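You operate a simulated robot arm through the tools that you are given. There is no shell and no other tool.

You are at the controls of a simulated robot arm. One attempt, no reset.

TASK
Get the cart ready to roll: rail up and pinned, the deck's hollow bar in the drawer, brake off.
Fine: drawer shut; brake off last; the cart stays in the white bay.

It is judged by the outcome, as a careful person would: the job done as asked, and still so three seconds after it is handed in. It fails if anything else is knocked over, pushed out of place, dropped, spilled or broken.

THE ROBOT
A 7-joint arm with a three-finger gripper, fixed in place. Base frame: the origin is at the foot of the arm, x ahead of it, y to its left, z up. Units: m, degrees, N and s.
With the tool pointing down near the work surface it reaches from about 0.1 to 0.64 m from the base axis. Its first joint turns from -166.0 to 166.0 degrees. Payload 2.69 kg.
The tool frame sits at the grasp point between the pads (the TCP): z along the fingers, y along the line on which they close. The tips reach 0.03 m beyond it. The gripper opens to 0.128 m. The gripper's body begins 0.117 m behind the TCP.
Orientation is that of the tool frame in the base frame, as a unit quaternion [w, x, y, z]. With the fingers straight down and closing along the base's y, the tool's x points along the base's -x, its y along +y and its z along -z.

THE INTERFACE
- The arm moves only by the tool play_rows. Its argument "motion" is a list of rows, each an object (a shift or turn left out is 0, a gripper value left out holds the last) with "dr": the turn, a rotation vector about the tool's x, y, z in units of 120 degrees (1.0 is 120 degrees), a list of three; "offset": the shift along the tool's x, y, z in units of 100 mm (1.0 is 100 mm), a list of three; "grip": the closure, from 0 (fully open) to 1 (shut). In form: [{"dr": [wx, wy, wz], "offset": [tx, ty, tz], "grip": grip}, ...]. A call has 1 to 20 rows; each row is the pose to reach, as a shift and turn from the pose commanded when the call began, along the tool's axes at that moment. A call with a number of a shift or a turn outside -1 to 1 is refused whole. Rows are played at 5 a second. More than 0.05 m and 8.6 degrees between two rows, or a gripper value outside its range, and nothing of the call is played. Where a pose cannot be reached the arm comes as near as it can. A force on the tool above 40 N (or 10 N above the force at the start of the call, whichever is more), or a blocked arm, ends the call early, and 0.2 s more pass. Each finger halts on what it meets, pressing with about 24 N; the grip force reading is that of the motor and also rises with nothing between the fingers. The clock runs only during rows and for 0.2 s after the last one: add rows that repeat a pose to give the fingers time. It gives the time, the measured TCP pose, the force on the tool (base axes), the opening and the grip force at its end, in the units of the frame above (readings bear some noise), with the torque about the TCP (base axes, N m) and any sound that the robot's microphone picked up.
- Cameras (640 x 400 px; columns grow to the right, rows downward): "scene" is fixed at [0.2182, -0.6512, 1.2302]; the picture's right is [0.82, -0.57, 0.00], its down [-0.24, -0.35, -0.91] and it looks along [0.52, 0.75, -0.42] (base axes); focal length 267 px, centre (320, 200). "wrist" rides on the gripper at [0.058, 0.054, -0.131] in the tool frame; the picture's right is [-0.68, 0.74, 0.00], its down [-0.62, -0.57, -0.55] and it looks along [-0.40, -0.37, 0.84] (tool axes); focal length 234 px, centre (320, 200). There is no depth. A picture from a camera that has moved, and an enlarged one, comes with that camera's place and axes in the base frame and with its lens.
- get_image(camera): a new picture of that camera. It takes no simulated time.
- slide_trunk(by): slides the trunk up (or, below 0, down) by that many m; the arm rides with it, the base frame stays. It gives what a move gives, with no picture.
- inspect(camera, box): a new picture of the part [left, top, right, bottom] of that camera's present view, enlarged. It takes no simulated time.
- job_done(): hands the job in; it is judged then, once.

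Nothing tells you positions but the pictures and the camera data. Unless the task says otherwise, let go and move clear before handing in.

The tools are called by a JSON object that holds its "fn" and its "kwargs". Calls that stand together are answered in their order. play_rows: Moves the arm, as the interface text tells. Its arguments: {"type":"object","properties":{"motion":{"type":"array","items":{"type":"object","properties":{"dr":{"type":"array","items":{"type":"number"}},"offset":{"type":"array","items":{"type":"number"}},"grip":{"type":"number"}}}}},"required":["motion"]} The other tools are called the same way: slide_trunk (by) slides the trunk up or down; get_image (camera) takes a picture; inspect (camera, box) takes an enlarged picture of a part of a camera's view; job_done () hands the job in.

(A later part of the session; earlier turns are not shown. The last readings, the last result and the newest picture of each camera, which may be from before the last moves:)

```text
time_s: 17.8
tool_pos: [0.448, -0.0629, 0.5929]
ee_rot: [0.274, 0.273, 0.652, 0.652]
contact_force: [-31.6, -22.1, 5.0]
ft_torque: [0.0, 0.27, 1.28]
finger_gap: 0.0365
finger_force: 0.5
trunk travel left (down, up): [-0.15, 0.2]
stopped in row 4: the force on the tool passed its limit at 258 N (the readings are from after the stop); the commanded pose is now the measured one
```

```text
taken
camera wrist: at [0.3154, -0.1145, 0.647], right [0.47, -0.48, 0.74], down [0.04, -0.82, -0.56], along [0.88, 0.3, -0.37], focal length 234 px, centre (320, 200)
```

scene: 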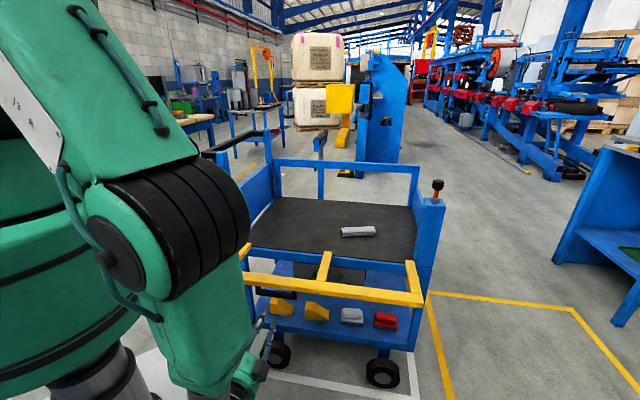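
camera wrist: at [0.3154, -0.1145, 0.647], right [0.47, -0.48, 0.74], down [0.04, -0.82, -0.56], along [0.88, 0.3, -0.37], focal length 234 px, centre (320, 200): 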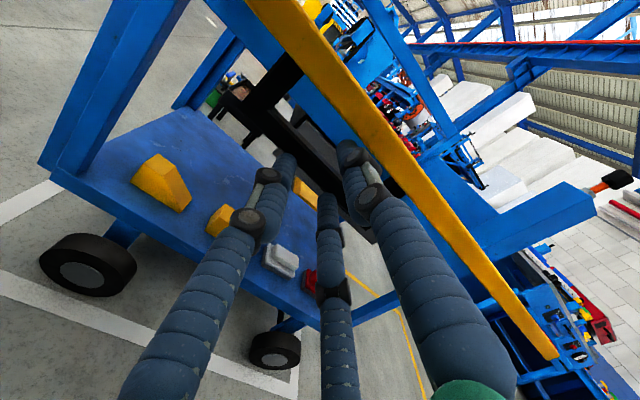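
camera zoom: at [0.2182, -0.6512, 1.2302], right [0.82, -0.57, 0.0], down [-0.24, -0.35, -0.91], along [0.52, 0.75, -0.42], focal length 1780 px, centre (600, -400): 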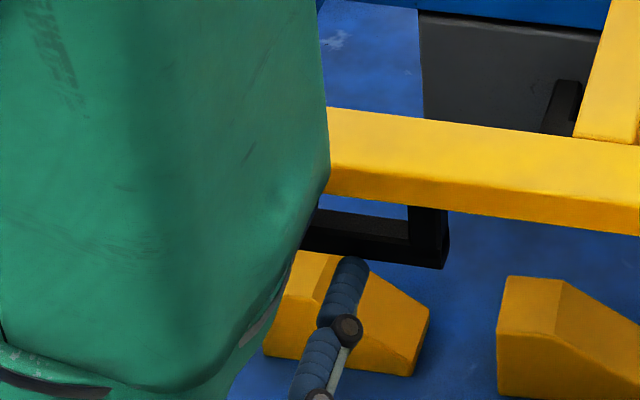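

The fingertips bumped something at v≈0.305, with a lateral offset that matches the drawn third finger, so I can't rely on the two-finger shape here. I'll back off, close the fingers, and instead lift the handle from below with the closed tip.

{"fn": "play_rows", "kwargs": {"motion": [{"offset": [0, 0, -0.2]}, {"offset": [0, 0, -0.5]}, {"offset": [0, -0.1, -0.7], "grip": 1.0}, {"offset": [0, -0.2, -0.7]}, {"offset": [0, -0.28, -0.7]}, {"offset": [0, -0.28, -0.7]}]}}

{"fn": "get_image", "kwargs": {"camera": "wrist"}}

{"fn": "get_image", "kwargs": {"camera": "scene"}}

```text
time_s: 19.2
tool_pos: [0.3993, -0.1113, 0.5628]
ee_rot: [0.274, 0.272, 0.653, 0.651]
contact_force: [-0.2, -1.0, 1.0]
ft_torque: [-0.03, -0.02, -0.03]
finger_gap: 0.0023
finger_force: 24.5
trunk travel left (down, up): [-0.15, 0.2]
```

```text
taken
camera wrist: at [0.2658, -0.1629, 0.6166], right [0.47, -0.48, 0.74], down [0.04, -0.83, -0.56], along [0.88, 0.3, -0.37], focal length 234 px, centre (320, 200)
```

wrist: 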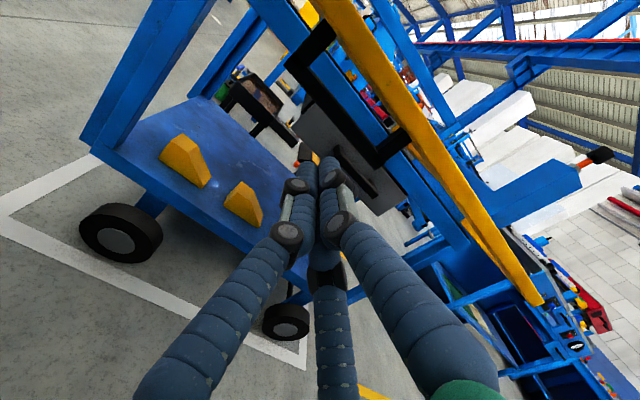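

```text
taken
```

scene: 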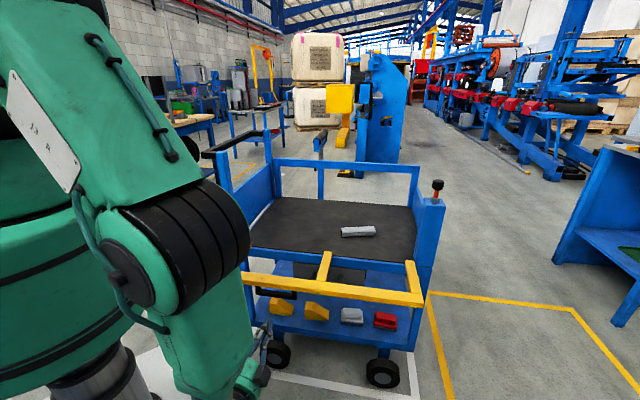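

{"fn": "inspect", "kwargs": {"camera": "wrist", "box": [260, 10, 452, 130]}}

{"fn": "inspect", "kwargs": {"camera": "wrist", "box": [260, 90, 452, 210]}}

```text
3.33 times, centred on (356, 70) of wrist
camera zoom: at [0.2658, -0.1629, 0.6166], right [0.47, -0.48, 0.74], down [0.04, -0.83, -0.56], along [0.88, 0.3, -0.37], focal length 781 px, centre (200, 633)
```

zoom: 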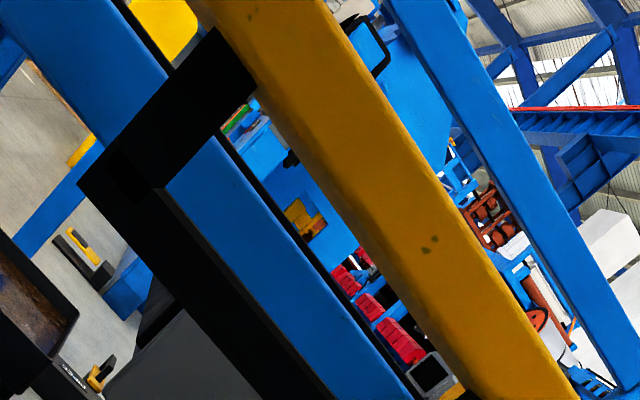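

```text
3.33 times, centred on (356, 150) of wrist
camera zoom: at [0.2658, -0.1629, 0.6166], right [0.47, -0.48, 0.74], down [0.04, -0.83, -0.56], along [0.88, 0.3, -0.37], focal length 781 px, centre (200, 367)
```

zoom: 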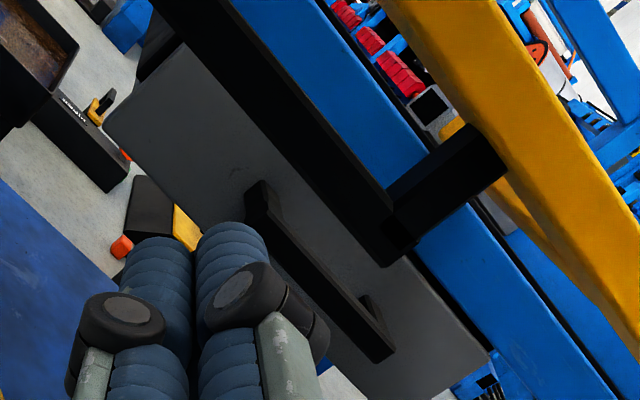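

The handle's underside is at z≈0.583. I'll go a bit lower, slide the closed tip underneath, then lift gently until contact.

{"fn": "play_rows", "kwargs": {"motion": [{"offset": [0, -0.15, 0]}, {"offset": [0, -0.15, 0.25]}, {"offset": [0, -0.15, 0.5]}, {"offset": [0, -0.15, 0.7]}, {"offset": [0, -0.15, 0.85]}, {"offset": [0, -0.15, 1.0]}]}}

{"fn": "play_rows", "kwargs": {"motion": [{"offset": [0, 0, 0.06]}, {"offset": [0, 0, 0.12]}]}}

{"fn": "get_image", "kwargs": {"camera": "wrist"}}

```text
time_s: 20.6
tool_pos: [0.4735, -0.0424, 0.5489]
ee_rot: [0.273, 0.272, 0.653, 0.652]
contact_force: [0.0, -0.8, 0.3]
ft_torque: [-0.03, -0.01, 0.01]
finger_gap: 0.0024
finger_force: 24.1
trunk travel left (down, up): [-0.15, 0.2]
```

```text
time_s: 21.2
tool_pos: [0.4785, -0.0346, 0.5473]
ee_rot: [0.274, 0.272, 0.653, 0.652]
contact_force: [0.3, 0.2, -0.5]
ft_torque: [0.01, 0.03, -0.02]
finger_gap: 0.0023
finger_force: 24.3
trunk travel left (down, up): [-0.15, 0.2]
```

```text
taken
camera wrist: at [0.3461, -0.0854, 0.6022], right [0.47, -0.48, 0.74], down [0.04, -0.83, -0.56], along [0.88, 0.3, -0.37], focal length 234 px, centre (320, 200)
```

wrist: 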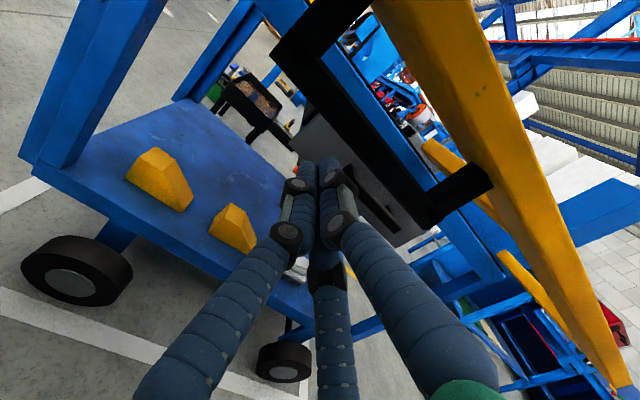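

{"fn": "play_rows", "kwargs": {"motion": [{"offset": [0, 0.05, 0]}, {"offset": [0, 0.1, 0]}, {"offset": [0, 0.15, 0]}, {"offset": [0, 0.2, 0]}]}}

{"fn": "play_rows", "kwargs": {"motion": [{"offset": [0, 0.05, 0]}, {"offset": [0, 0.1, 0]}, {"offset": [0, 0.15, 0]}]}}

{"fn": "get_image", "kwargs": {"camera": "wrist"}}

```text
time_s: 22.2
tool_pos: [0.4804, -0.0332, 0.5683]
ee_rot: [0.274, 0.273, 0.654, 0.65]
contact_force: [-4.4, -1.7, -8.3]
ft_torque: [0.12, -0.14, 0.0]
finger_gap: 0.002
finger_force: 24.5
trunk travel left (down, up): [-0.15, 0.2]
```

```text
time_s: 23.0
tool_pos: [0.48, -0.0331, 0.5833]
ee_rot: [0.274, 0.272, 0.653, 0.651]
contact_force: [-4.1, -4.9, -7.0]
ft_torque: [0.16, -0.15, -0.01]
finger_gap: 0.0021
finger_force: 24.1
trunk travel left (down, up): [-0.15, 0.2]
```

```text
taken
camera wrist: at [0.3465, -0.085, 0.6379], right [0.47, -0.48, 0.74], down [0.04, -0.83, -0.56], along [0.88, 0.3, -0.37], focal length 234 px, centre (320, 200)
```

wrist: 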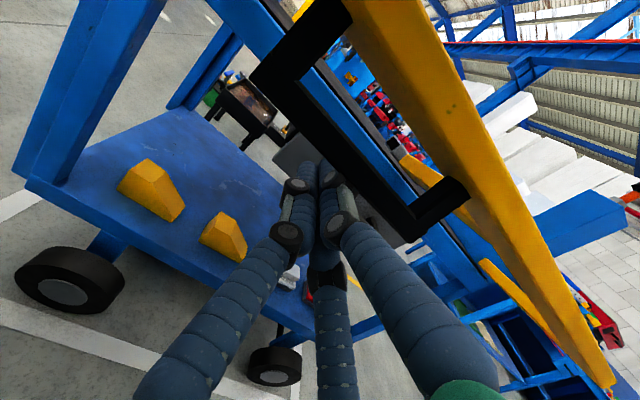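

The rail is riding on the tip with about 8 N, so it moves freely. Now I'll swing it up around its hinge, turning the tool with it, 30° at a time.

{"fn": "play_rows", "kwargs": {"motion": [{"dr": [0.05, 0, 0], "offset": [0, 0.189, -0.041]}, {"dr": [0.1, 0, 0], "offset": [0, 0.381, -0.063]}, {"dr": [0.15, 0, 0], "offset": [0, 0.574, -0.064]}, {"dr": [0.2, 0, 0], "offset": [0, 0.766, -0.045]}, {"dr": [0.25, 0, 0], "offset": [0, 0.956, -0.007]}]}}

{"fn": "get_image", "kwargs": {"camera": "wrist"}}

{"fn": "get_image", "kwargs": {"camera": "scene"}}

```text
time_s: 24.2
tool_pos: [0.4791, -0.0328, 0.6792]
ee_rot: [0.194, 0.334, 0.799, 0.46]
contact_force: [-2.6, -0.7, -2.9]
ft_torque: [0.02, -0.09, 0.02]
finger_gap: 0.002
finger_force: 24.0
trunk travel left (down, up): [-0.15, 0.2]
```

```text
taken
camera wrist: at [0.3778, -0.053, 0.7921], right [0.74, -0.22, 0.64], down [-0.11, -0.97, -0.21], along [0.67, 0.09, -0.74], focal length 234 px, centre (320, 200)
```

wrist: 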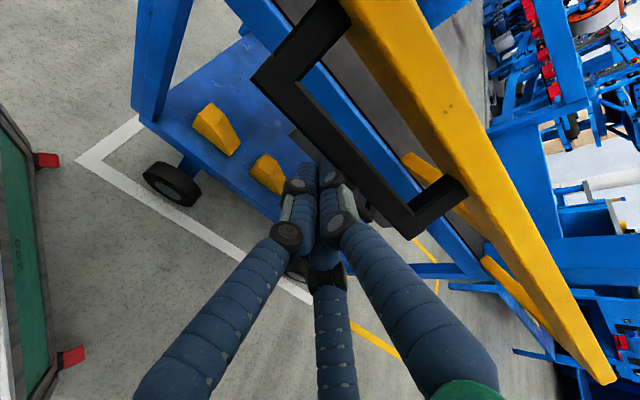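

```text
taken
```

scene: 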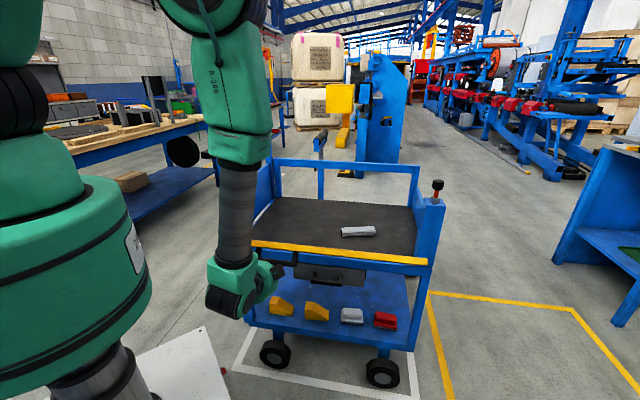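

The rail follows exactly. Another 30°.

{"fn": "play_rows", "kwargs": {"motion": [{"dr": [0.05, 0, 0], "offset": [0, 0.189, -0.041]}, {"dr": [0.1, 0, 0], "offset": [0, 0.381, -0.063]}, {"dr": [0.15, 0, 0], "offset": [0, 0.574, -0.064]}, {"dr": [0.2, 0, 0], "offset": [0, 0.766, -0.045]}, {"dr": [0.25, 0, 0], "offset": [0, 0.956, -0.007]}]}}

{"fn": "get_image", "kwargs": {"camera": "wrist"}}

{"fn": "get_image", "kwargs": {"camera": "scene"}}

```text
time_s: 25.4
tool_pos: [0.5151, -0.0007, 0.7634]
ee_rot: [0.101, 0.373, 0.892, 0.236]
contact_force: [-1.1, -0.1, -0.8]
ft_torque: [0.03, -0.05, 0.01]
finger_gap: 0.002
finger_force: 24.0
trunk travel left (down, up): [-0.15, 0.2]
```

```text
taken
camera wrist: at [0.4604, 0.0269, 0.9046], right [0.93, -0.03, 0.37], down [-0.11, -0.97, 0.2], along [0.35, -0.22, -0.91], focal length 234 px, centre (320, 200)
```

wrist: 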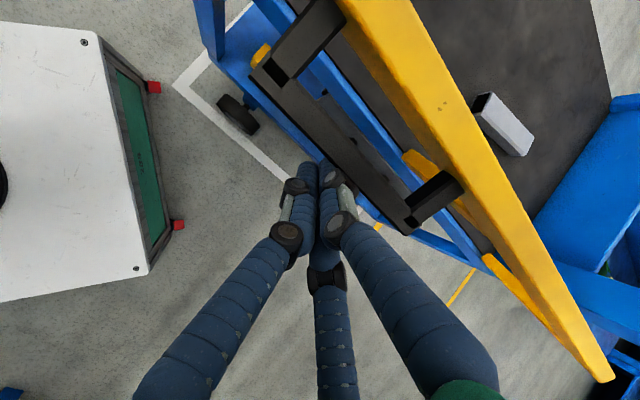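

```text
taken
```

scene: 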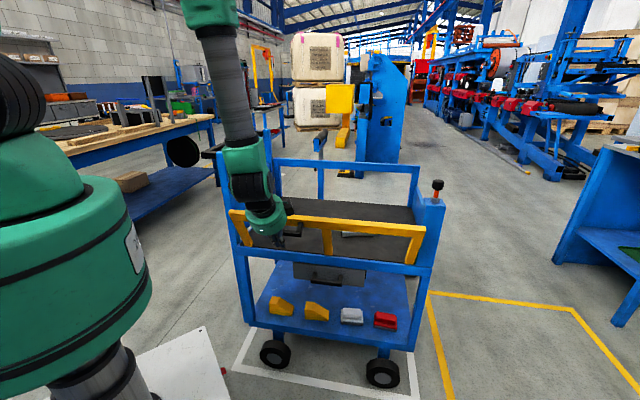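

{"fn": "play_rows", "kwargs": {"motion": [{"dr": [0.05, 0, 0], "offset": [0, 0.189, -0.041]}, {"dr": [0.1, 0, 0], "offset": [0, 0.381, -0.063]}, {"dr": [0.15, 0, 0], "offset": [0, 0.574, -0.064]}]}}

{"fn": "get_image", "kwargs": {"camera": "wrist"}}

{"fn": "inspect", "kwargs": {"camera": "scene", "box": [210, 130, 466, 290]}}

```text
time_s: 26.2
tool_pos: [0.5459, 0.0318, 0.7966]
ee_rot: [0.041, 0.384, 0.918, 0.094]
contact_force: [0.6, 0.2, 0.5]
ft_torque: [-0.01, 0.05, 0.02]
finger_gap: 0.0022
finger_force: 24.6
trunk travel left (down, up): [-0.15, 0.2]
```

```text
taken
camera wrist: at [0.5241, 0.0914, 0.9355], right [0.99, 0.03, 0.15], down [-0.04, -0.9, 0.42], along [0.15, -0.42, -0.89], focal length 234 px, centre (320, 200)
```

wrist: 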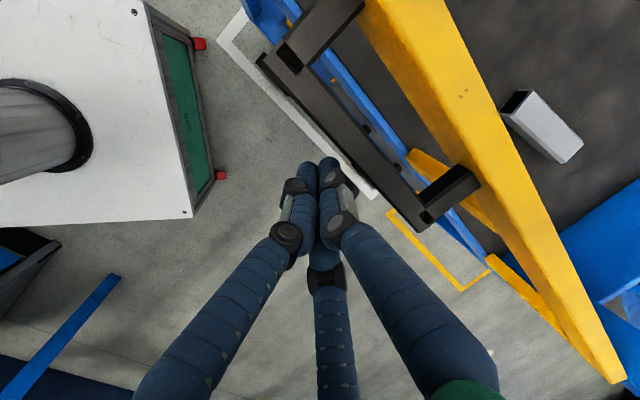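

```text
2.50 times, centred on (338, 210) of scene
camera zoom: at [0.2182, -0.6512, 1.2302], right [0.82, -0.57, 0.0], down [-0.24, -0.35, -0.91], along [0.52, 0.75, -0.42], focal length 668 px, centre (275, 175)
```

zoom: 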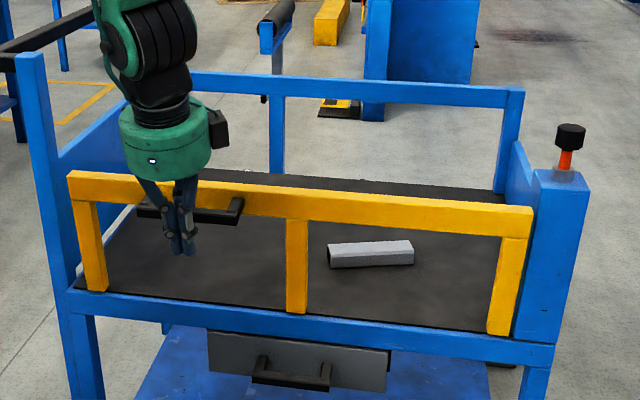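

The rail now looks vertical and the force dropped to zero, so it may have gone onto its stop. I'll nudge a little further in small steps to confirm it is against the stop.

{"fn": "play_rows", "kwargs": {"motion": [{"dr": [0.025, 0, 0], "offset": [0, 0.094, -0.023]}, {"dr": [0.05, 0, 0], "offset": [0, 0.189, -0.041]}]}}

{"fn": "get_image", "kwargs": {"camera": "wrist"}}

```text
time_s: 26.8
tool_pos: [0.5571, 0.0415, 0.806]
ee_rot: [0.025, 0.384, 0.921, 0.059]
contact_force: [-0.1, 0.1, 1.1]
ft_torque: [0.0, -0.03, -0.01]
finger_gap: 0.0022
finger_force: 23.8
out of reach, approached as far as the arm can: row 2
trunk travel left (down, up): [-0.15, 0.2]
```

```text
taken
camera wrist: at [0.543, 0.1079, 0.9428], right [0.99, 0.03, 0.09], down [-0.02, -0.88, 0.47], along [0.1, -0.47, -0.88], focal length 234 px, centre (320, 200)
```

wrist: 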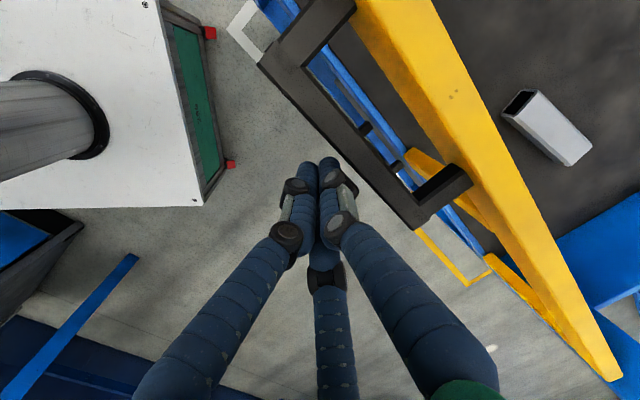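

{"fn": "play_rows", "kwargs": {"motion": [{"offset": [0, 0.05, 0.0]}, {"offset": [0, 0.1, 0.0]}, {"offset": [0, 0.15, 0.01]}, {"offset": [0, 0.2, 0.02]}]}}

{"fn": "get_image", "kwargs": {"camera": "wrist"}}

```text
time_s: 27.5
tool_pos: [0.5625, 0.0471, 0.8058]
ee_rot: [0.018, 0.387, 0.921, 0.045]
contact_force: [-9.2, -12.1, 12.8]
ft_torque: [0.3, -0.28, -0.03]
finger_gap: 0.002
finger_force: 24.0
trunk travel left (down, up): [-0.15, 0.2]
stopped in row 3: the force on the tool passed its limit at 48 N (the readings are from after the stop); the commanded pose is now the measured one
```

```text
taken
camera wrist: at [0.5507, 0.1158, 0.9417], right [1.0, 0.03, 0.07], down [-0.01, -0.87, 0.49], along [0.08, -0.49, -0.87], focal length 234 px, centre (320, 200)
```

wrist: 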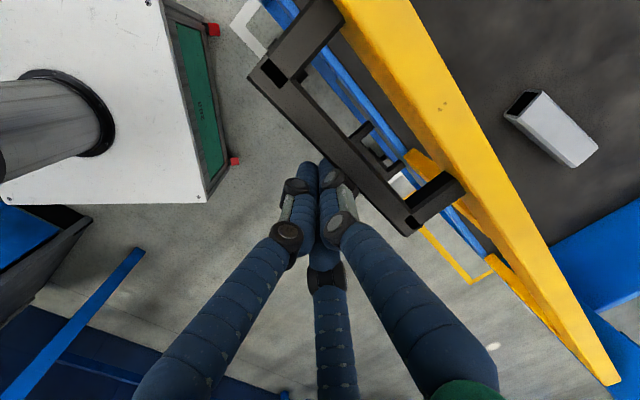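

The rail met a firm stop (48 N) and it had stayed up on its own, so it is fully raised. I'll back away from the handle and look at the whole thing before going for the pin.

{"fn": "play_rows", "kwargs": {"motion": [{"offset": [0, -0.2, 0]}, {"offset": [0, -0.5, 0]}, {"offset": [0, -0.6, -0.25]}, {"offset": [0, -0.6, -0.6]}, {"offset": [0, -0.6, -1.0]}]}}

{"fn": "get_image", "kwargs": {"camera": "scene"}}

{"fn": "inspect", "kwargs": {"camera": "scene", "box": [380, 160, 476, 280]}}

{"fn": "get_image", "kwargs": {"camera": "wrist"}}

```text
time_s: 28.7
tool_pos: [0.5131, -0.0002, 0.9003]
ee_rot: [0.019, 0.387, 0.921, 0.043]
contact_force: [0.0, -0.2, 0.1]
ft_torque: [-0.03, 0.04, -0.03]
finger_gap: 0.0021
finger_force: 24.3
trunk travel left (down, up): [-0.15, 0.2]
```

```text
taken
```

scene: 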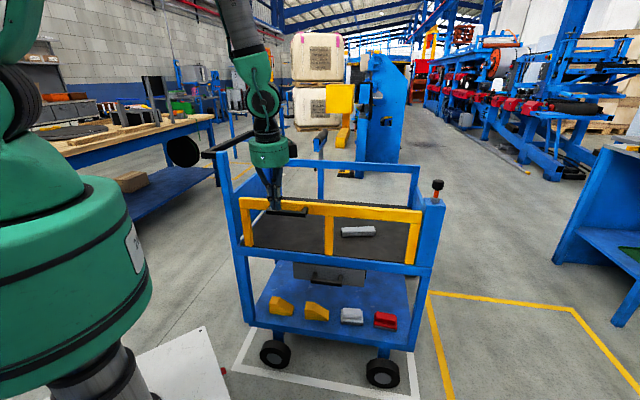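

```text
3.33 times, centred on (428, 220) of scene
camera zoom: at [0.2182, -0.6512, 1.2302], right [0.82, -0.57, 0.0], down [-0.24, -0.35, -0.91], along [0.52, 0.75, -0.42], focal length 890 px, centre (-40, 133)
```

zoom: 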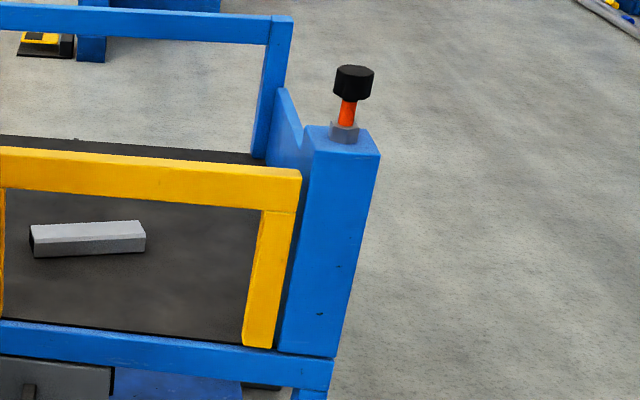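

```text
taken
camera wrist: at [0.5014, 0.0697, 1.0362], right [1.0, 0.03, 0.07], down [-0.01, -0.87, 0.49], along [0.08, -0.49, -0.87], focal length 234 px, centre (320, 200)
```

wrist: 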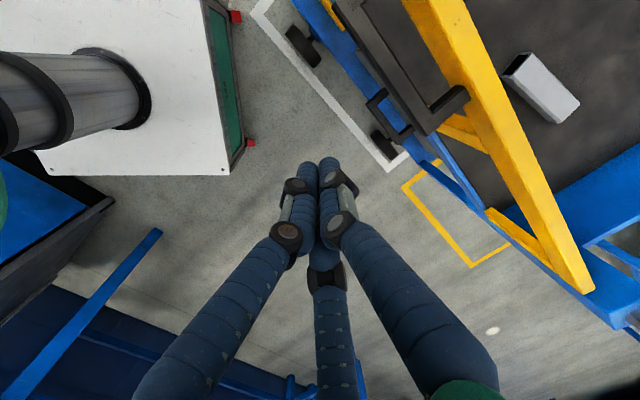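

The rail stays up by itself. Next I'll turn the tool forward (nearly horizontal, toward the post) and rise, ready to reach over the knob.

{"fn": "play_rows", "kwargs": {"motion": [{"dr": [-0.0137, -0.0594, -0.0259], "offset": [-0.092, 0.016, -0.089]}, {"dr": [-0.0275, -0.1188, -0.0518], "offset": [-0.184, 0.033, -0.178]}, {"dr": [-0.0412, -0.1782, -0.0777], "offset": [-0.276, 0.049, -0.267]}, {"dr": [-0.055, -0.2376, -0.1036], "offset": [-0.368, 0.066, -0.356]}, {"dr": [-0.0687, -0.297, -0.1296], "offset": [-0.46, 0.082, -0.445]}, {"dr": [-0.0825, -0.3565, -0.1555], "offset": [-0.552, 0.098, -0.534]}, {"dr": [-0.0962, -0.4159, -0.1814], "offset": [-0.644, 0.115, -0.623]}, {"dr": [-0.11, -0.4753, -0.2073], "offset": [-0.736, 0.131, -0.712]}, {"dr": [-0.1237, -0.5347, -0.2332], "offset": [-0.828, 0.148, -0.801]}, {"dr": [-0.1375, -0.5941, -0.2591], "offset": [-0.92, 0.164, -0.89]}]}}

{"fn": "get_image", "kwargs": {"camera": "wrist"}}

{"fn": "get_image", "kwargs": {"camera": "scene"}}

```text
time_s: 30.9
tool_pos: [0.5828, -0.0611, 0.9895]
ee_rot: [0.607, 0.091, 0.787, -0.071]
contact_force: [0.5, 0.1, 1.2]
ft_torque: [-0.01, 0.01, 0.0]
finger_gap: 0.0024
finger_force: 24.0
trunk travel left (down, up): [-0.15, 0.2]
```

```text
taken
camera wrist: at [0.458, 0.0225, 0.9673], right [0.33, 0.68, 0.65], down [-0.49, -0.47, 0.74], along [0.8, -0.57, 0.18], focal length 234 px, centre (320, 200)
```

wrist: 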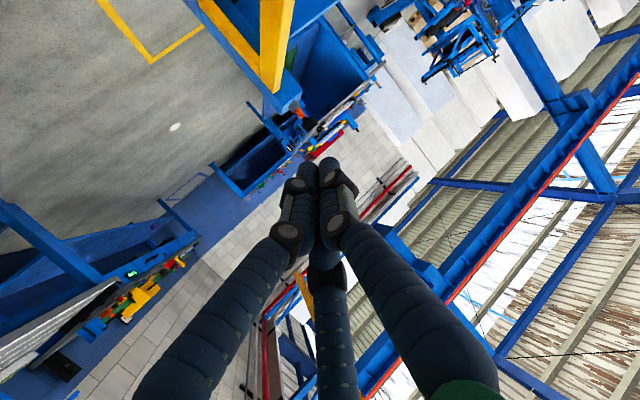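

```text
taken
```

scene: 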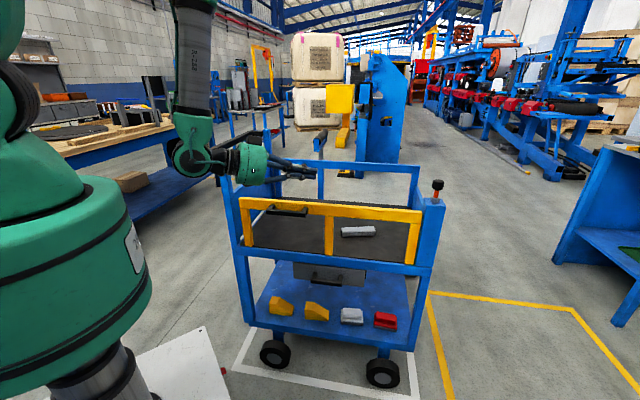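

Orientation is as planned. I'll extend toward the knob at z≈0.99, checking reach on the way.

{"fn": "play_rows", "kwargs": {"motion": [{"offset": [-0.085, -0.056, 0.324]}, {"offset": [-0.17, -0.112, 0.648]}, {"offset": [-0.256, -0.169, 0.973]}]}}

{"fn": "play_rows", "kwargs": {"motion": [{"offset": [-0.085, -0.056, 0.324]}, {"offset": [-0.17, -0.112, 0.648]}, {"offset": [-0.256, -0.169, 0.973]}]}}

{"fn": "play_rows", "kwargs": {"motion": [{"offset": [-0.085, -0.056, 0.324]}, {"offset": [-0.17, -0.112, 0.648]}, {"offset": [-0.256, -0.169, 0.973]}]}}

{"fn": "get_image", "kwargs": {"camera": "wrist"}}

{"fn": "get_image", "kwargs": {"camera": "scene"}}

```text
time_s: 31.7
tool_pos: [0.6791, -0.1009, 0.9888]
ee_rot: [0.605, 0.091, 0.788, -0.07]
contact_force: [-0.5, -0.2, 0.9]
ft_torque: [0.02, 0.01, 0.01]
finger_gap: 0.0024
finger_force: 24.2
trunk travel left (down, up): [-0.15, 0.2]
```

```text
time_s: 32.5
tool_pos: [0.77, -0.1391, 0.9888]
ee_rot: [0.605, 0.09, 0.788, -0.07]
contact_force: [0.6, 0.2, -0.2]
ft_torque: [0.02, 0.01, -0.02]
finger_gap: 0.0021
finger_force: 24.3
trunk travel left (down, up): [-0.15, 0.2]
```

```text
time_s: 33.3
tool_pos: [0.8641, -0.1791, 0.9872]
ee_rot: [0.605, 0.09, 0.788, -0.07]
contact_force: [-0.2, -0.9, -0.1]
ft_torque: [0.01, -0.04, -0.02]
finger_gap: 0.0021
finger_force: 24.0
trunk travel left (down, up): [-0.15, 0.2]
```

```text
taken
camera wrist: at [0.7395, -0.0959, 0.9652], right [0.34, 0.68, 0.65], down [-0.49, -0.47, 0.74], along [0.8, -0.57, 0.18], focal length 234 px, centre (320, 200)
```

wrist: 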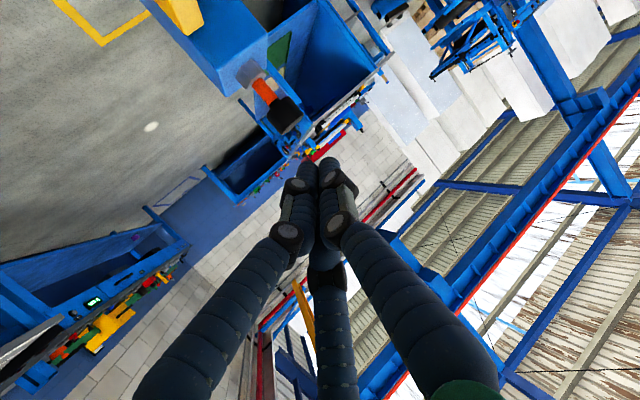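

```text
taken
```

scene: 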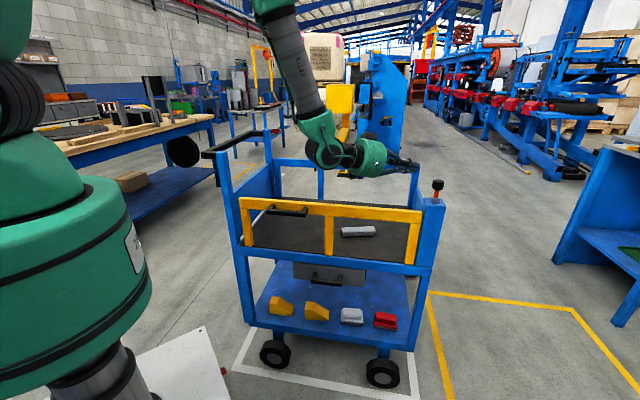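

{"fn": "inspect", "kwargs": {"camera": "wrist", "box": [210, 40, 338, 120]}}

{"fn": "inspect", "kwargs": {"camera": "scene", "box": [380, 145, 460, 215]}}

{"fn": "inspect", "kwargs": {"camera": "wrist", "box": [230, 80, 390, 180]}}

```text
5.00 times, centred on (274, 80) of wrist
camera zoom: at [0.7395, -0.0959, 0.9652], right [0.34, 0.68, 0.65], down [-0.49, -0.47, 0.74], along [0.8, -0.57, 0.18], focal length 1171 px, centre (550, 800)
```

zoom: 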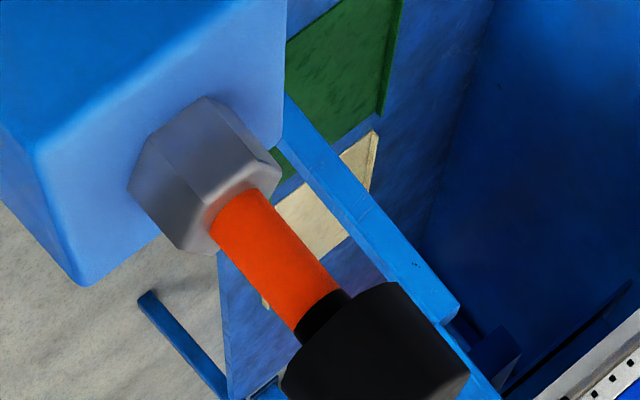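

```text
5.71 times, centred on (420, 180) of scene
camera zoom: at [0.2182, -0.6512, 1.2302], right [0.82, -0.57, 0.0], down [-0.24, -0.35, -0.91], along [0.52, 0.75, -0.42], focal length 1526 px, centre (-251, 314)
```

zoom: 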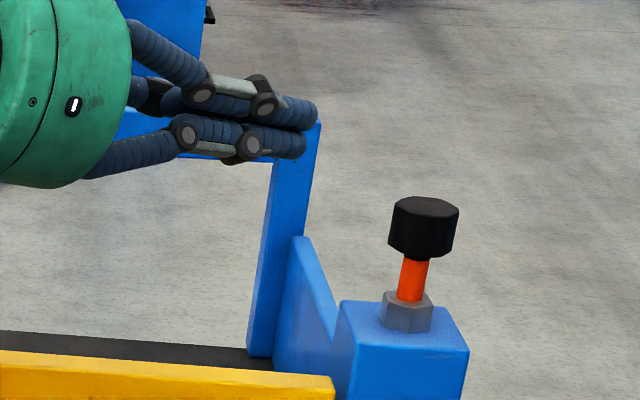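

```text
4.00 times, centred on (310, 130) of wrist
camera zoom: at [0.7395, -0.0959, 0.9652], right [0.34, 0.68, 0.65], down [-0.49, -0.47, 0.74], along [0.8, -0.57, 0.18], focal length 937 px, centre (360, 480)
```

zoom: 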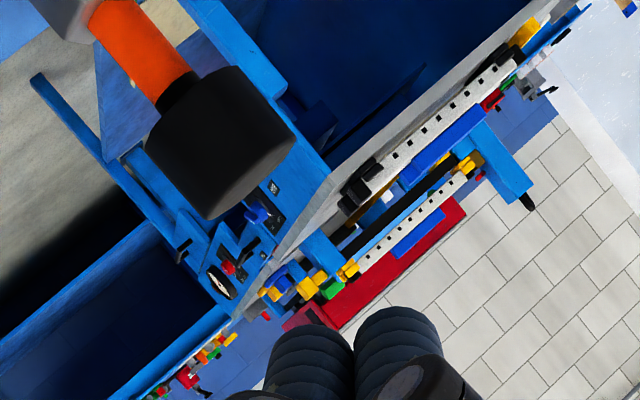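

The knob top is at about (0.963, −0.218, 0.934). I'll bring the closed tip over it.

{"fn": "play_rows", "kwargs": {"motion": [{"offset": [-0.04, -0.05, 0.3]}, {"offset": [-0.08, -0.1, 0.6]}, {"offset": [-0.128, -0.152, 0.956]}]}}

{"fn": "get_image", "kwargs": {"camera": "wrist"}}

{"fn": "inspect", "kwargs": {"camera": "scene", "box": [380, 145, 460, 195]}}

```text
time_s: 34.1
tool_pos: [0.9556, -0.2161, 0.9745]
ee_rot: [0.604, 0.091, 0.789, -0.07]
contact_force: [-0.3, -0.2, -0.8]
ft_torque: [0.02, -0.02, 0.01]
finger_gap: 0.0023
finger_force: 24.1
trunk travel left (down, up): [-0.15, 0.2]
```

```text
taken
camera wrist: at [0.83, -0.1329, 0.9519], right [0.34, 0.68, 0.65], down [-0.49, -0.47, 0.74], along [0.8, -0.57, 0.17], focal length 234 px, centre (320, 200)
```

wrist: 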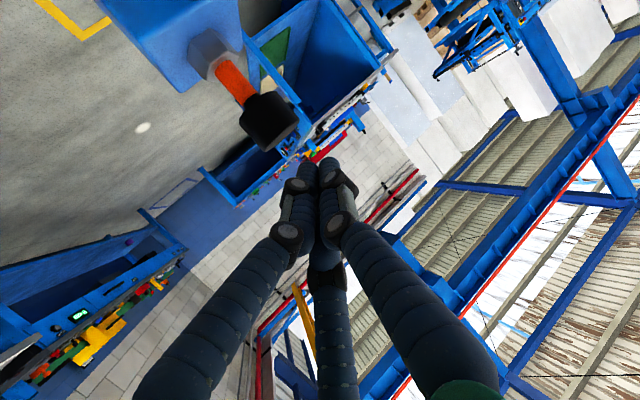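

```text
8.00 times, centred on (420, 170) of scene
camera zoom: at [0.2182, -0.6512, 1.2302], right [0.82, -0.57, 0.0], down [-0.24, -0.35, -0.91], along [0.52, 0.75, -0.42], focal length 2136 px, centre (-480, 440)
```

zoom: 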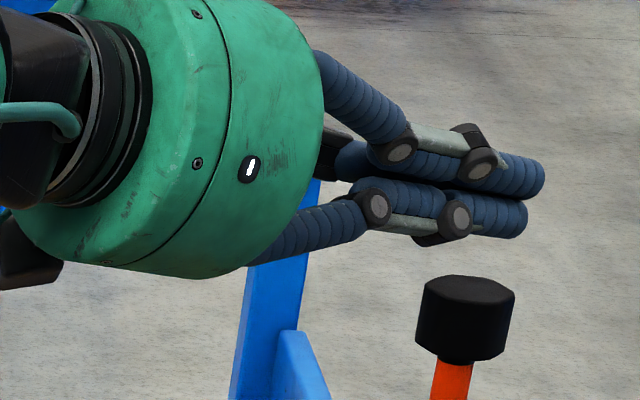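

The tip is right above the cap. Pressing down gently in small steps.

{"fn": "play_rows", "kwargs": {"motion": [{"offset": [0.048, 0, 0.013]}, {"offset": [0.097, 0, 0.026]}, {"offset": [0.145, 0, 0.038]}, {"offset": [0.194, 0, 0.051]}, {"offset": [0.242, 0, 0.064]}]}}

{"fn": "inspect", "kwargs": {"camera": "scene", "box": [390, 155, 470, 205]}}

```text
time_s: 35.3
tool_pos: [0.9554, -0.2148, 0.9516]
ee_rot: [0.606, 0.09, 0.787, -0.07]
contact_force: [-1.0, 1.8, 4.4]
ft_torque: [0.01, -0.08, -0.06]
finger_gap: 0.0023
finger_force: 24.3
trunk travel left (down, up): [-0.15, 0.2]
```

```text
8.00 times, centred on (430, 180) of scene
camera zoom: at [0.2182, -0.6512, 1.2302], right [0.82, -0.57, 0.0], down [-0.24, -0.35, -0.91], along [0.52, 0.75, -0.42], focal length 2136 px, centre (-560, 360)
```

zoom: 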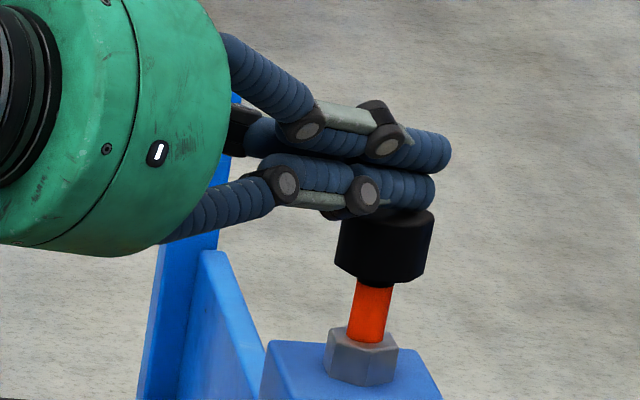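

Contact made at about 4 N. Continuing down in small steps.

{"fn": "play_rows", "kwargs": {"motion": [{"offset": [0.039, 0, 0.01]}, {"offset": [0.077, 0, 0.02]}, {"offset": [0.116, 0, 0.031]}, {"offset": [0.155, 0, 0.041]}, {"offset": [0.194, 0, 0.051]}]}}

{"fn": "inspect", "kwargs": {"camera": "scene", "box": [390, 155, 470, 205]}}

```text
time_s: 36.5
tool_pos: [0.9548, -0.2163, 0.9312]
ee_rot: [0.605, 0.09, 0.788, -0.069]
contact_force: [-0.8, 0.3, -1.0]
ft_torque: [-0.02, 0.01, 0.04]
finger_gap: 0.0023
finger_force: 23.6
trunk travel left (down, up): [-0.15, 0.2]
```

```text
8.00 times, centred on (430, 180) of scene
camera zoom: at [0.2182, -0.6512, 1.2302], right [0.82, -0.57, 0.0], down [-0.24, -0.35, -0.91], along [0.52, 0.75, -0.42], focal length 2136 px, centre (-560, 360)
```

zoom: 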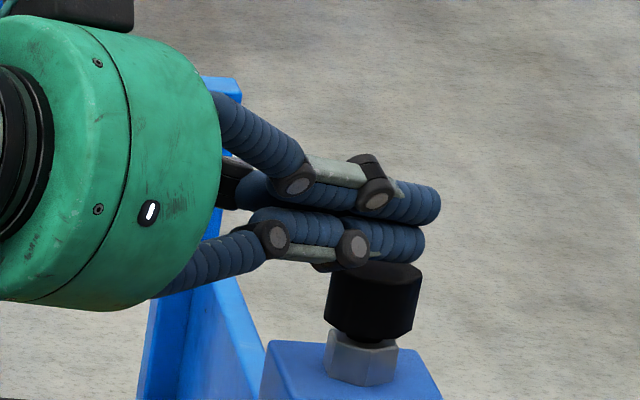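

The knob has gone down and the orange shank is hidden. I'll press a touch more to seat it, then lift off and check it stays.

{"fn": "play_rows", "kwargs": {"motion": [{"offset": [0.029, 0, 0.008]}, {"offset": [0.058, 0, 0.015]}, {"offset": [0.087, 0, 0.023]}, {"offset": [0.116, 0, 0.031]}]}}

{"fn": "inspect", "kwargs": {"camera": "scene", "box": [390, 155, 470, 205]}}

```text
time_s: 37.5
tool_pos: [0.9555, -0.2156, 0.9263]
ee_rot: [0.609, 0.09, 0.785, -0.07]
contact_force: [-8.5, 0.3, 37.0]
ft_torque: [-0.36, -0.62, -0.15]
finger_gap: 0.0022
finger_force: 24.1
trunk travel left (down, up): [-0.15, 0.2]
```

```text
8.00 times, centred on (430, 180) of scene
camera zoom: at [0.2182, -0.6512, 1.2302], right [0.82, -0.57, 0.0], down [-0.24, -0.35, -0.91], along [0.52, 0.75, -0.42], focal length 2136 px, centre (-560, 360)
```

zoom: 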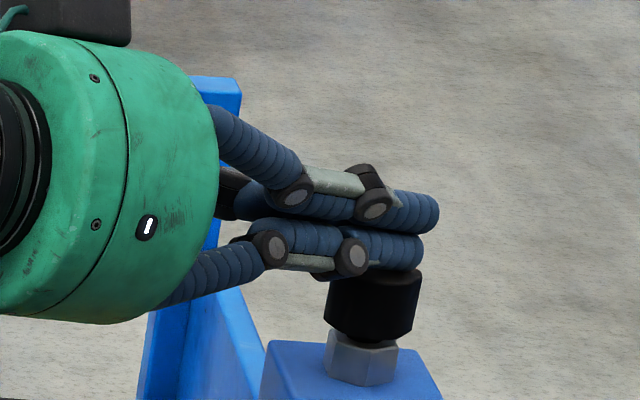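

Seated firmly at 37 N. Lifting off to verify.

{"fn": "play_rows", "kwargs": {"motion": [{"offset": [-0.1, 0, -0.026]}, {"offset": [-0.35, 0, -0.09]}, {"offset": [-0.7, 0, -0.3]}, {"offset": [-0.7, 0, -0.7]}]}}

{"fn": "inspect", "kwargs": {"camera": "scene", "box": [380, 160, 476, 280]}}

{"fn": "get_image", "kwargs": {"camera": "wrist"}}

{"fn": "get_image", "kwargs": {"camera": "scene"}}

```text
time_s: 38.5
tool_pos: [0.9049, -0.2024, 1.0044]
ee_rot: [0.606, 0.09, 0.788, -0.07]
contact_force: [1.2, -0.5, 0.2]
ft_torque: [-0.01, 0.03, 0.0]
finger_gap: 0.0023
finger_force: 23.5
trunk travel left (down, up): [-0.15, 0.2]
```

```text
3.33 times, centred on (428, 220) of scene
camera zoom: at [0.2182, -0.6512, 1.2302], right [0.82, -0.57, 0.0], down [-0.24, -0.35, -0.91], along [0.52, 0.75, -0.42], focal length 890 px, centre (-40, 133)
```

zoom: 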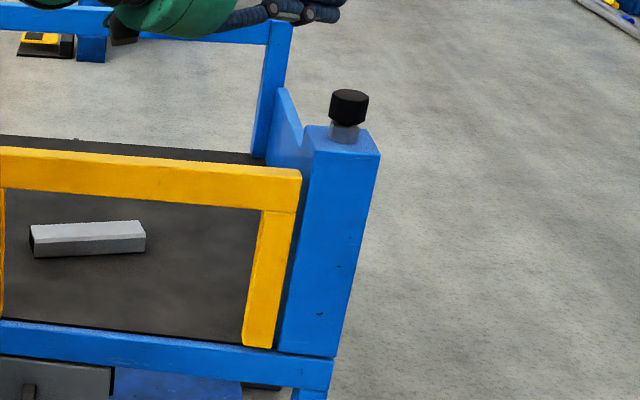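

```text
taken
camera wrist: at [0.7802, -0.1196, 0.9823], right [0.34, 0.68, 0.65], down [-0.49, -0.47, 0.74], along [0.8, -0.57, 0.18], focal length 234 px, centre (320, 200)
```

wrist: 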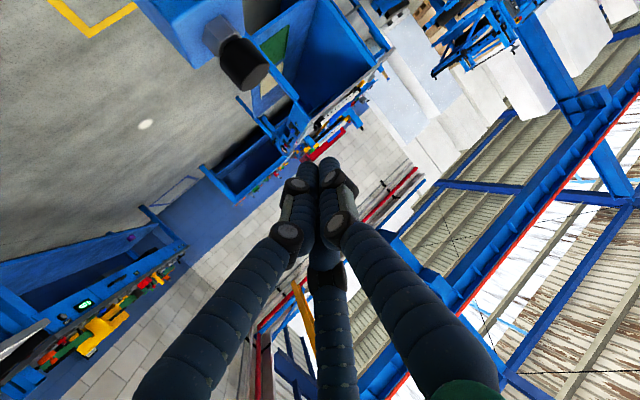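

```text
taken
```

scene: 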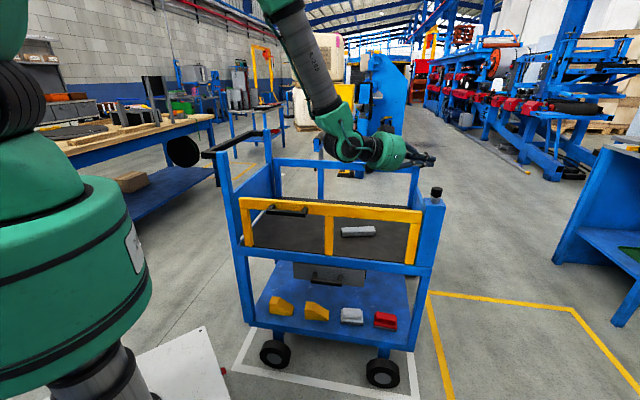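

The pin is down and stays down, and the rail is up. Next is the drawer, so I'll retract and turn the tool back to face the cart front.

{"fn": "play_rows", "kwargs": {"motion": [{"offset": [0, 0, -0.33]}, {"offset": [0, 0, -0.66]}, {"offset": [0, 0, -1.0]}]}}

{"fn": "play_rows", "kwargs": {"motion": [{"offset": [0, 0, -0.33]}, {"offset": [0, 0, -0.66]}, {"offset": [0, 0, -1.0]}]}}

{"fn": "play_rows", "kwargs": {"motion": [{"offset": [0, -0.1, -0.33]}, {"offset": [0, -0.2, -0.66]}, {"offset": [0, -0.3, -1.0]}]}}

{"fn": "play_rows", "kwargs": {"motion": [{"dr": [-0.0324, 0.02, 0.0441]}, {"dr": [-0.0647, 0.0401, 0.0882]}, {"dr": [-0.0971, 0.0601, 0.1323]}, {"dr": [-0.1295, 0.0801, 0.1764]}, {"dr": [-0.1618, 0.1002, 0.2205]}, {"dr": [-0.1942, 0.1202, 0.2646]}, {"dr": [-0.2266, 0.1402, 0.3087]}, {"dr": [-0.2589, 0.1603, 0.3527]}, {"dr": [-0.2913, 0.1803, 0.3968]}, {"dr": [-0.3237, 0.2004, 0.4409]}, {"dr": [-0.356, 0.2204, 0.485]}, {"dr": [-0.3884, 0.2404, 0.5291]}, {"dr": [-0.4207, 0.2605, 0.5732]}, {"dr": [-0.4531, 0.2805, 0.6173]}]}}

{"fn": "get_image", "kwargs": {"camera": "wrist"}}

{"fn": "get_image", "kwargs": {"camera": "scene"}}

```text
time_s: 39.3
tool_pos: [0.8102, -0.1821, 1.0293]
ee_rot: [0.605, 0.09, 0.788, -0.07]
contact_force: [0.7, -0.9, 0.0]
ft_torque: [-0.02, 0.01, -0.03]
finger_gap: 0.0022
finger_force: 24.4
trunk travel left (down, up): [-0.15, 0.2]
```

```text
time_s: 40.1
tool_pos: [0.7157, -0.1605, 1.0553]
ee_rot: [0.606, 0.091, 0.787, -0.071]
contact_force: [0.6, -0.3, 0.5]
ft_torque: [0.02, 0.05, 0.05]
finger_gap: 0.0022
finger_force: 24.2
trunk travel left (down, up): [-0.15, 0.2]
```

```text
time_s: 40.9
tool_pos: [0.6166, -0.1659, 1.0819]
ee_rot: [0.605, 0.09, 0.788, -0.07]
contact_force: [-0.1, -0.2, -0.3]
ft_torque: [0.02, 0.03, 0.02]
finger_gap: 0.0023
finger_force: 24.0
trunk travel left (down, up): [-0.15, 0.2]
```

```text
time_s: 43.9
tool_pos: [0.6174, -0.168, 1.082]
ee_rot: [0.272, 0.273, 0.653, 0.652]
contact_force: [0.0, 0.4, 0.1]
ft_torque: [0.02, 0.01, -0.05]
finger_gap: 0.0021
finger_force: 23.9
trunk travel left (down, up): [-0.15, 0.2]
```

```text
taken
camera wrist: at [0.4839, -0.22, 1.1363], right [0.48, -0.48, 0.73], down [0.04, -0.82, -0.57], along [0.88, 0.3, -0.37], focal length 234 px, centre (320, 200)
```

wrist: 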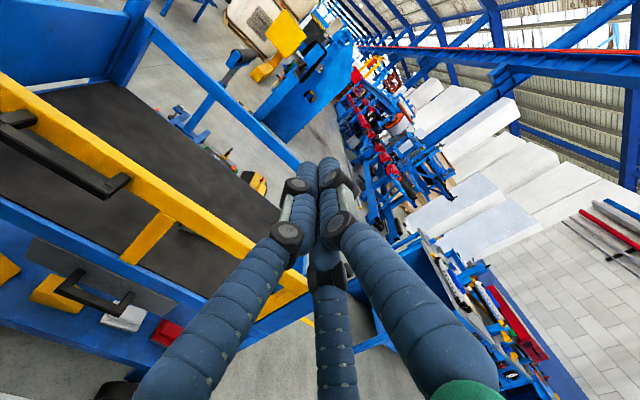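

```text
taken
```

scene: 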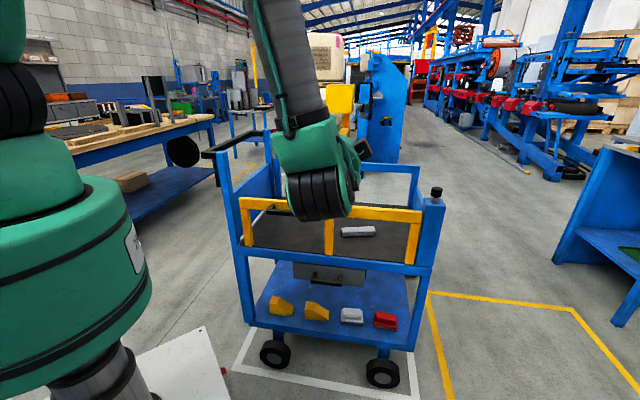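

Orientation is restored. I'll descend in front of the drawer handle with the fingers about 55 mm apart.

{"fn": "play_rows", "kwargs": {"motion": [{"offset": [0.2, -0.3, -0.2], "grip": 0.55}, {"offset": [0.4, -0.6, -0.4]}, {"offset": [0.59, -1.0, -0.45]}]}}

{"fn": "play_rows", "kwargs": {"motion": [{"offset": [0, -0.33, 0]}, {"offset": [0, -0.66, 0]}, {"offset": [0, -1.0, 0]}]}}

{"fn": "play_rows", "kwargs": {"motion": [{"offset": [0, -0.33, 0]}, {"offset": [0, -0.66, 0]}, {"offset": [0, -1.0, 0]}]}}

{"fn": "play_rows", "kwargs": {"motion": [{"offset": [0, -0.33, 0]}, {"offset": [0, -0.66, 0]}, {"offset": [0, -1.0, 0]}]}}

{"fn": "play_rows", "kwargs": {"motion": [{"offset": [0, -0.33, 0]}, {"offset": [0, -0.66, 0]}, {"offset": [0, -1.0, 0]}]}}

{"fn": "get_image", "kwargs": {"camera": "wrist"}}

{"fn": "get_image", "kwargs": {"camera": "scene"}}

```text
time_s: 44.7
tool_pos: [0.5456, -0.1581, 0.981]
ee_rot: [0.272, 0.273, 0.652, 0.653]
contact_force: [-0.6, 0.1, 0.0]
ft_torque: [-0.04, -0.01, -0.03]
finger_gap: 0.0578
finger_force: 0.1
trunk travel left (down, up): [-0.15, 0.2]
```

```text
time_s: 45.5
tool_pos: [0.5448, -0.1571, 0.8821]
ee_rot: [0.272, 0.273, 0.652, 0.653]
contact_force: [0.0, 0.3, 0.5]
ft_torque: [-0.03, 0.02, -0.04]
finger_gap: 0.0576
finger_force: 0.0
trunk travel left (down, up): [-0.15, 0.2]
```

```text
time_s: 46.3
tool_pos: [0.5419, -0.1581, 0.7835]
ee_rot: [0.273, 0.273, 0.652, 0.653]
contact_force: [0.8, -0.8, 0.2]
ft_torque: [0.01, 0.01, 0.01]
finger_gap: 0.0577
finger_force: 0.1
trunk travel left (down, up): [-0.15, 0.2]
```

```text
time_s: 47.1
tool_pos: [0.5426, -0.156, 0.6805]
ee_rot: [0.271, 0.274, 0.652, 0.653]
contact_force: [-0.2, 0.3, 0.6]
ft_torque: [-0.01, 0.01, -0.01]
finger_gap: 0.0575
finger_force: 0.1
trunk travel left (down, up): [-0.15, 0.2]
```

```text
time_s: 47.9
tool_pos: [0.5437, -0.1569, 0.5824]
ee_rot: [0.272, 0.272, 0.653, 0.653]
contact_force: [0.3, 0.4, -0.3]
ft_torque: [-0.04, 0.03, 0.01]
finger_gap: 0.0575
finger_force: 0.0
trunk travel left (down, up): [-0.15, 0.2]
```

```text
taken
camera wrist: at [0.4099, -0.208, 0.6374], right [0.48, -0.48, 0.74], down [0.04, -0.82, -0.57], along [0.88, 0.3, -0.37], focal length 234 px, centre (320, 200)
```

wrist: 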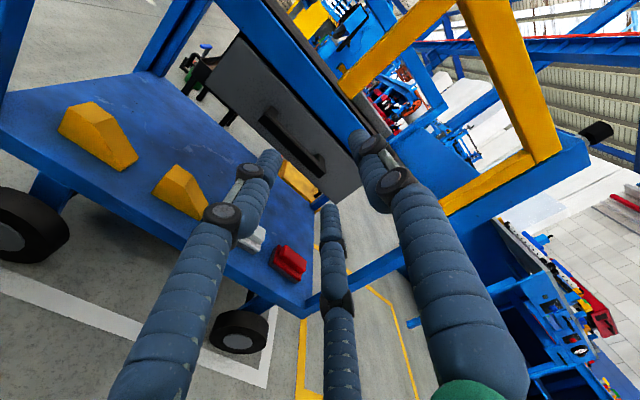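

```text
taken
```

scene: 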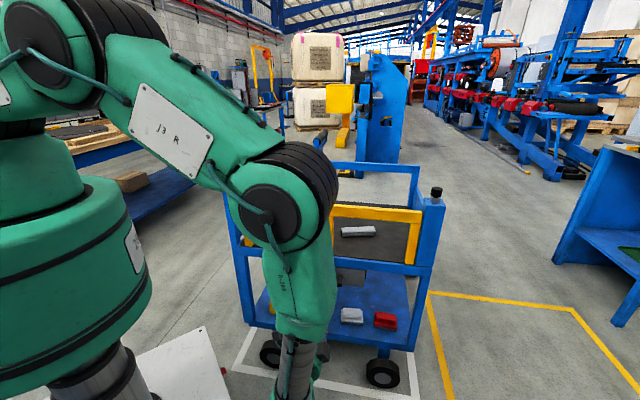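

{"fn": "inspect", "kwargs": {"camera": "wrist", "box": [210, 60, 370, 160]}}

{"fn": "inspect", "kwargs": {"camera": "wrist", "box": [250, 120, 410, 220]}}

```text
4.00 times, centred on (290, 110) of wrist
camera zoom: at [0.4099, -0.208, 0.6374], right [0.48, -0.48, 0.74], down [0.04, -0.82, -0.57], along [0.88, 0.3, -0.37], focal length 937 px, centre (440, 560)
```

zoom: 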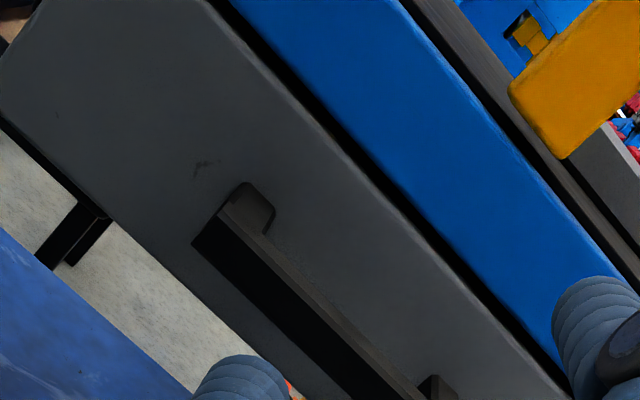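

```text
4.00 times, centred on (330, 170) of wrist
camera zoom: at [0.4099, -0.208, 0.6374], right [0.48, -0.48, 0.74], down [0.04, -0.82, -0.57], along [0.88, 0.3, -0.37], focal length 937 px, centre (280, 320)
```

zoom: 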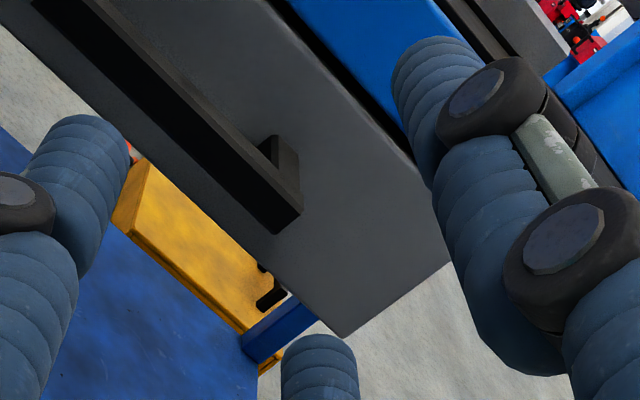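

The drawer handle bar is at z≈0.526–0.540, v≈0.458–0.47. Opening a little wider and sliding over it.

{"fn": "play_rows", "kwargs": {"motion": [{"offset": [0, -0.25, 0.2], "grip": 0.45}, {"offset": [0, -0.495, 0.4]}, {"offset": [0, -0.495, 0.7]}, {"offset": [0, -0.495, 1.0]}]}}

{"fn": "get_image", "kwargs": {"camera": "wrist"}}

```text
time_s: 48.9
tool_pos: [0.6139, -0.0857, 0.5315]
ee_rot: [0.272, 0.274, 0.652, 0.653]
contact_force: [0.8, -1.4, 0.4]
ft_torque: [-0.01, 0.01, 0.03]
finger_gap: 0.0701
finger_force: 0.1
trunk travel left (down, up): [-0.15, 0.2]
```

```text
taken
camera wrist: at [0.4812, -0.1381, 0.5858], right [0.48, -0.48, 0.73], down [0.04, -0.82, -0.57], along [0.88, 0.3, -0.37], focal length 234 px, centre (320, 200)
```

wrist: 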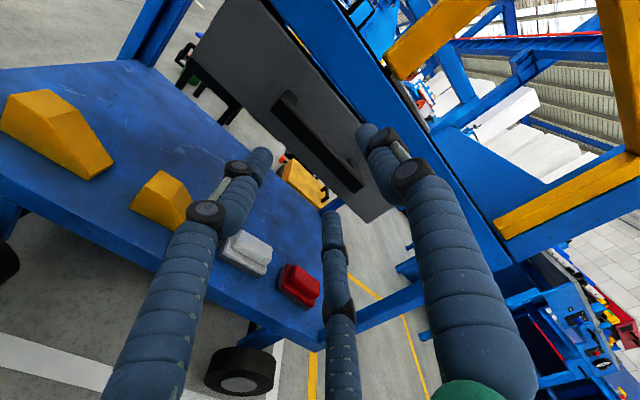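

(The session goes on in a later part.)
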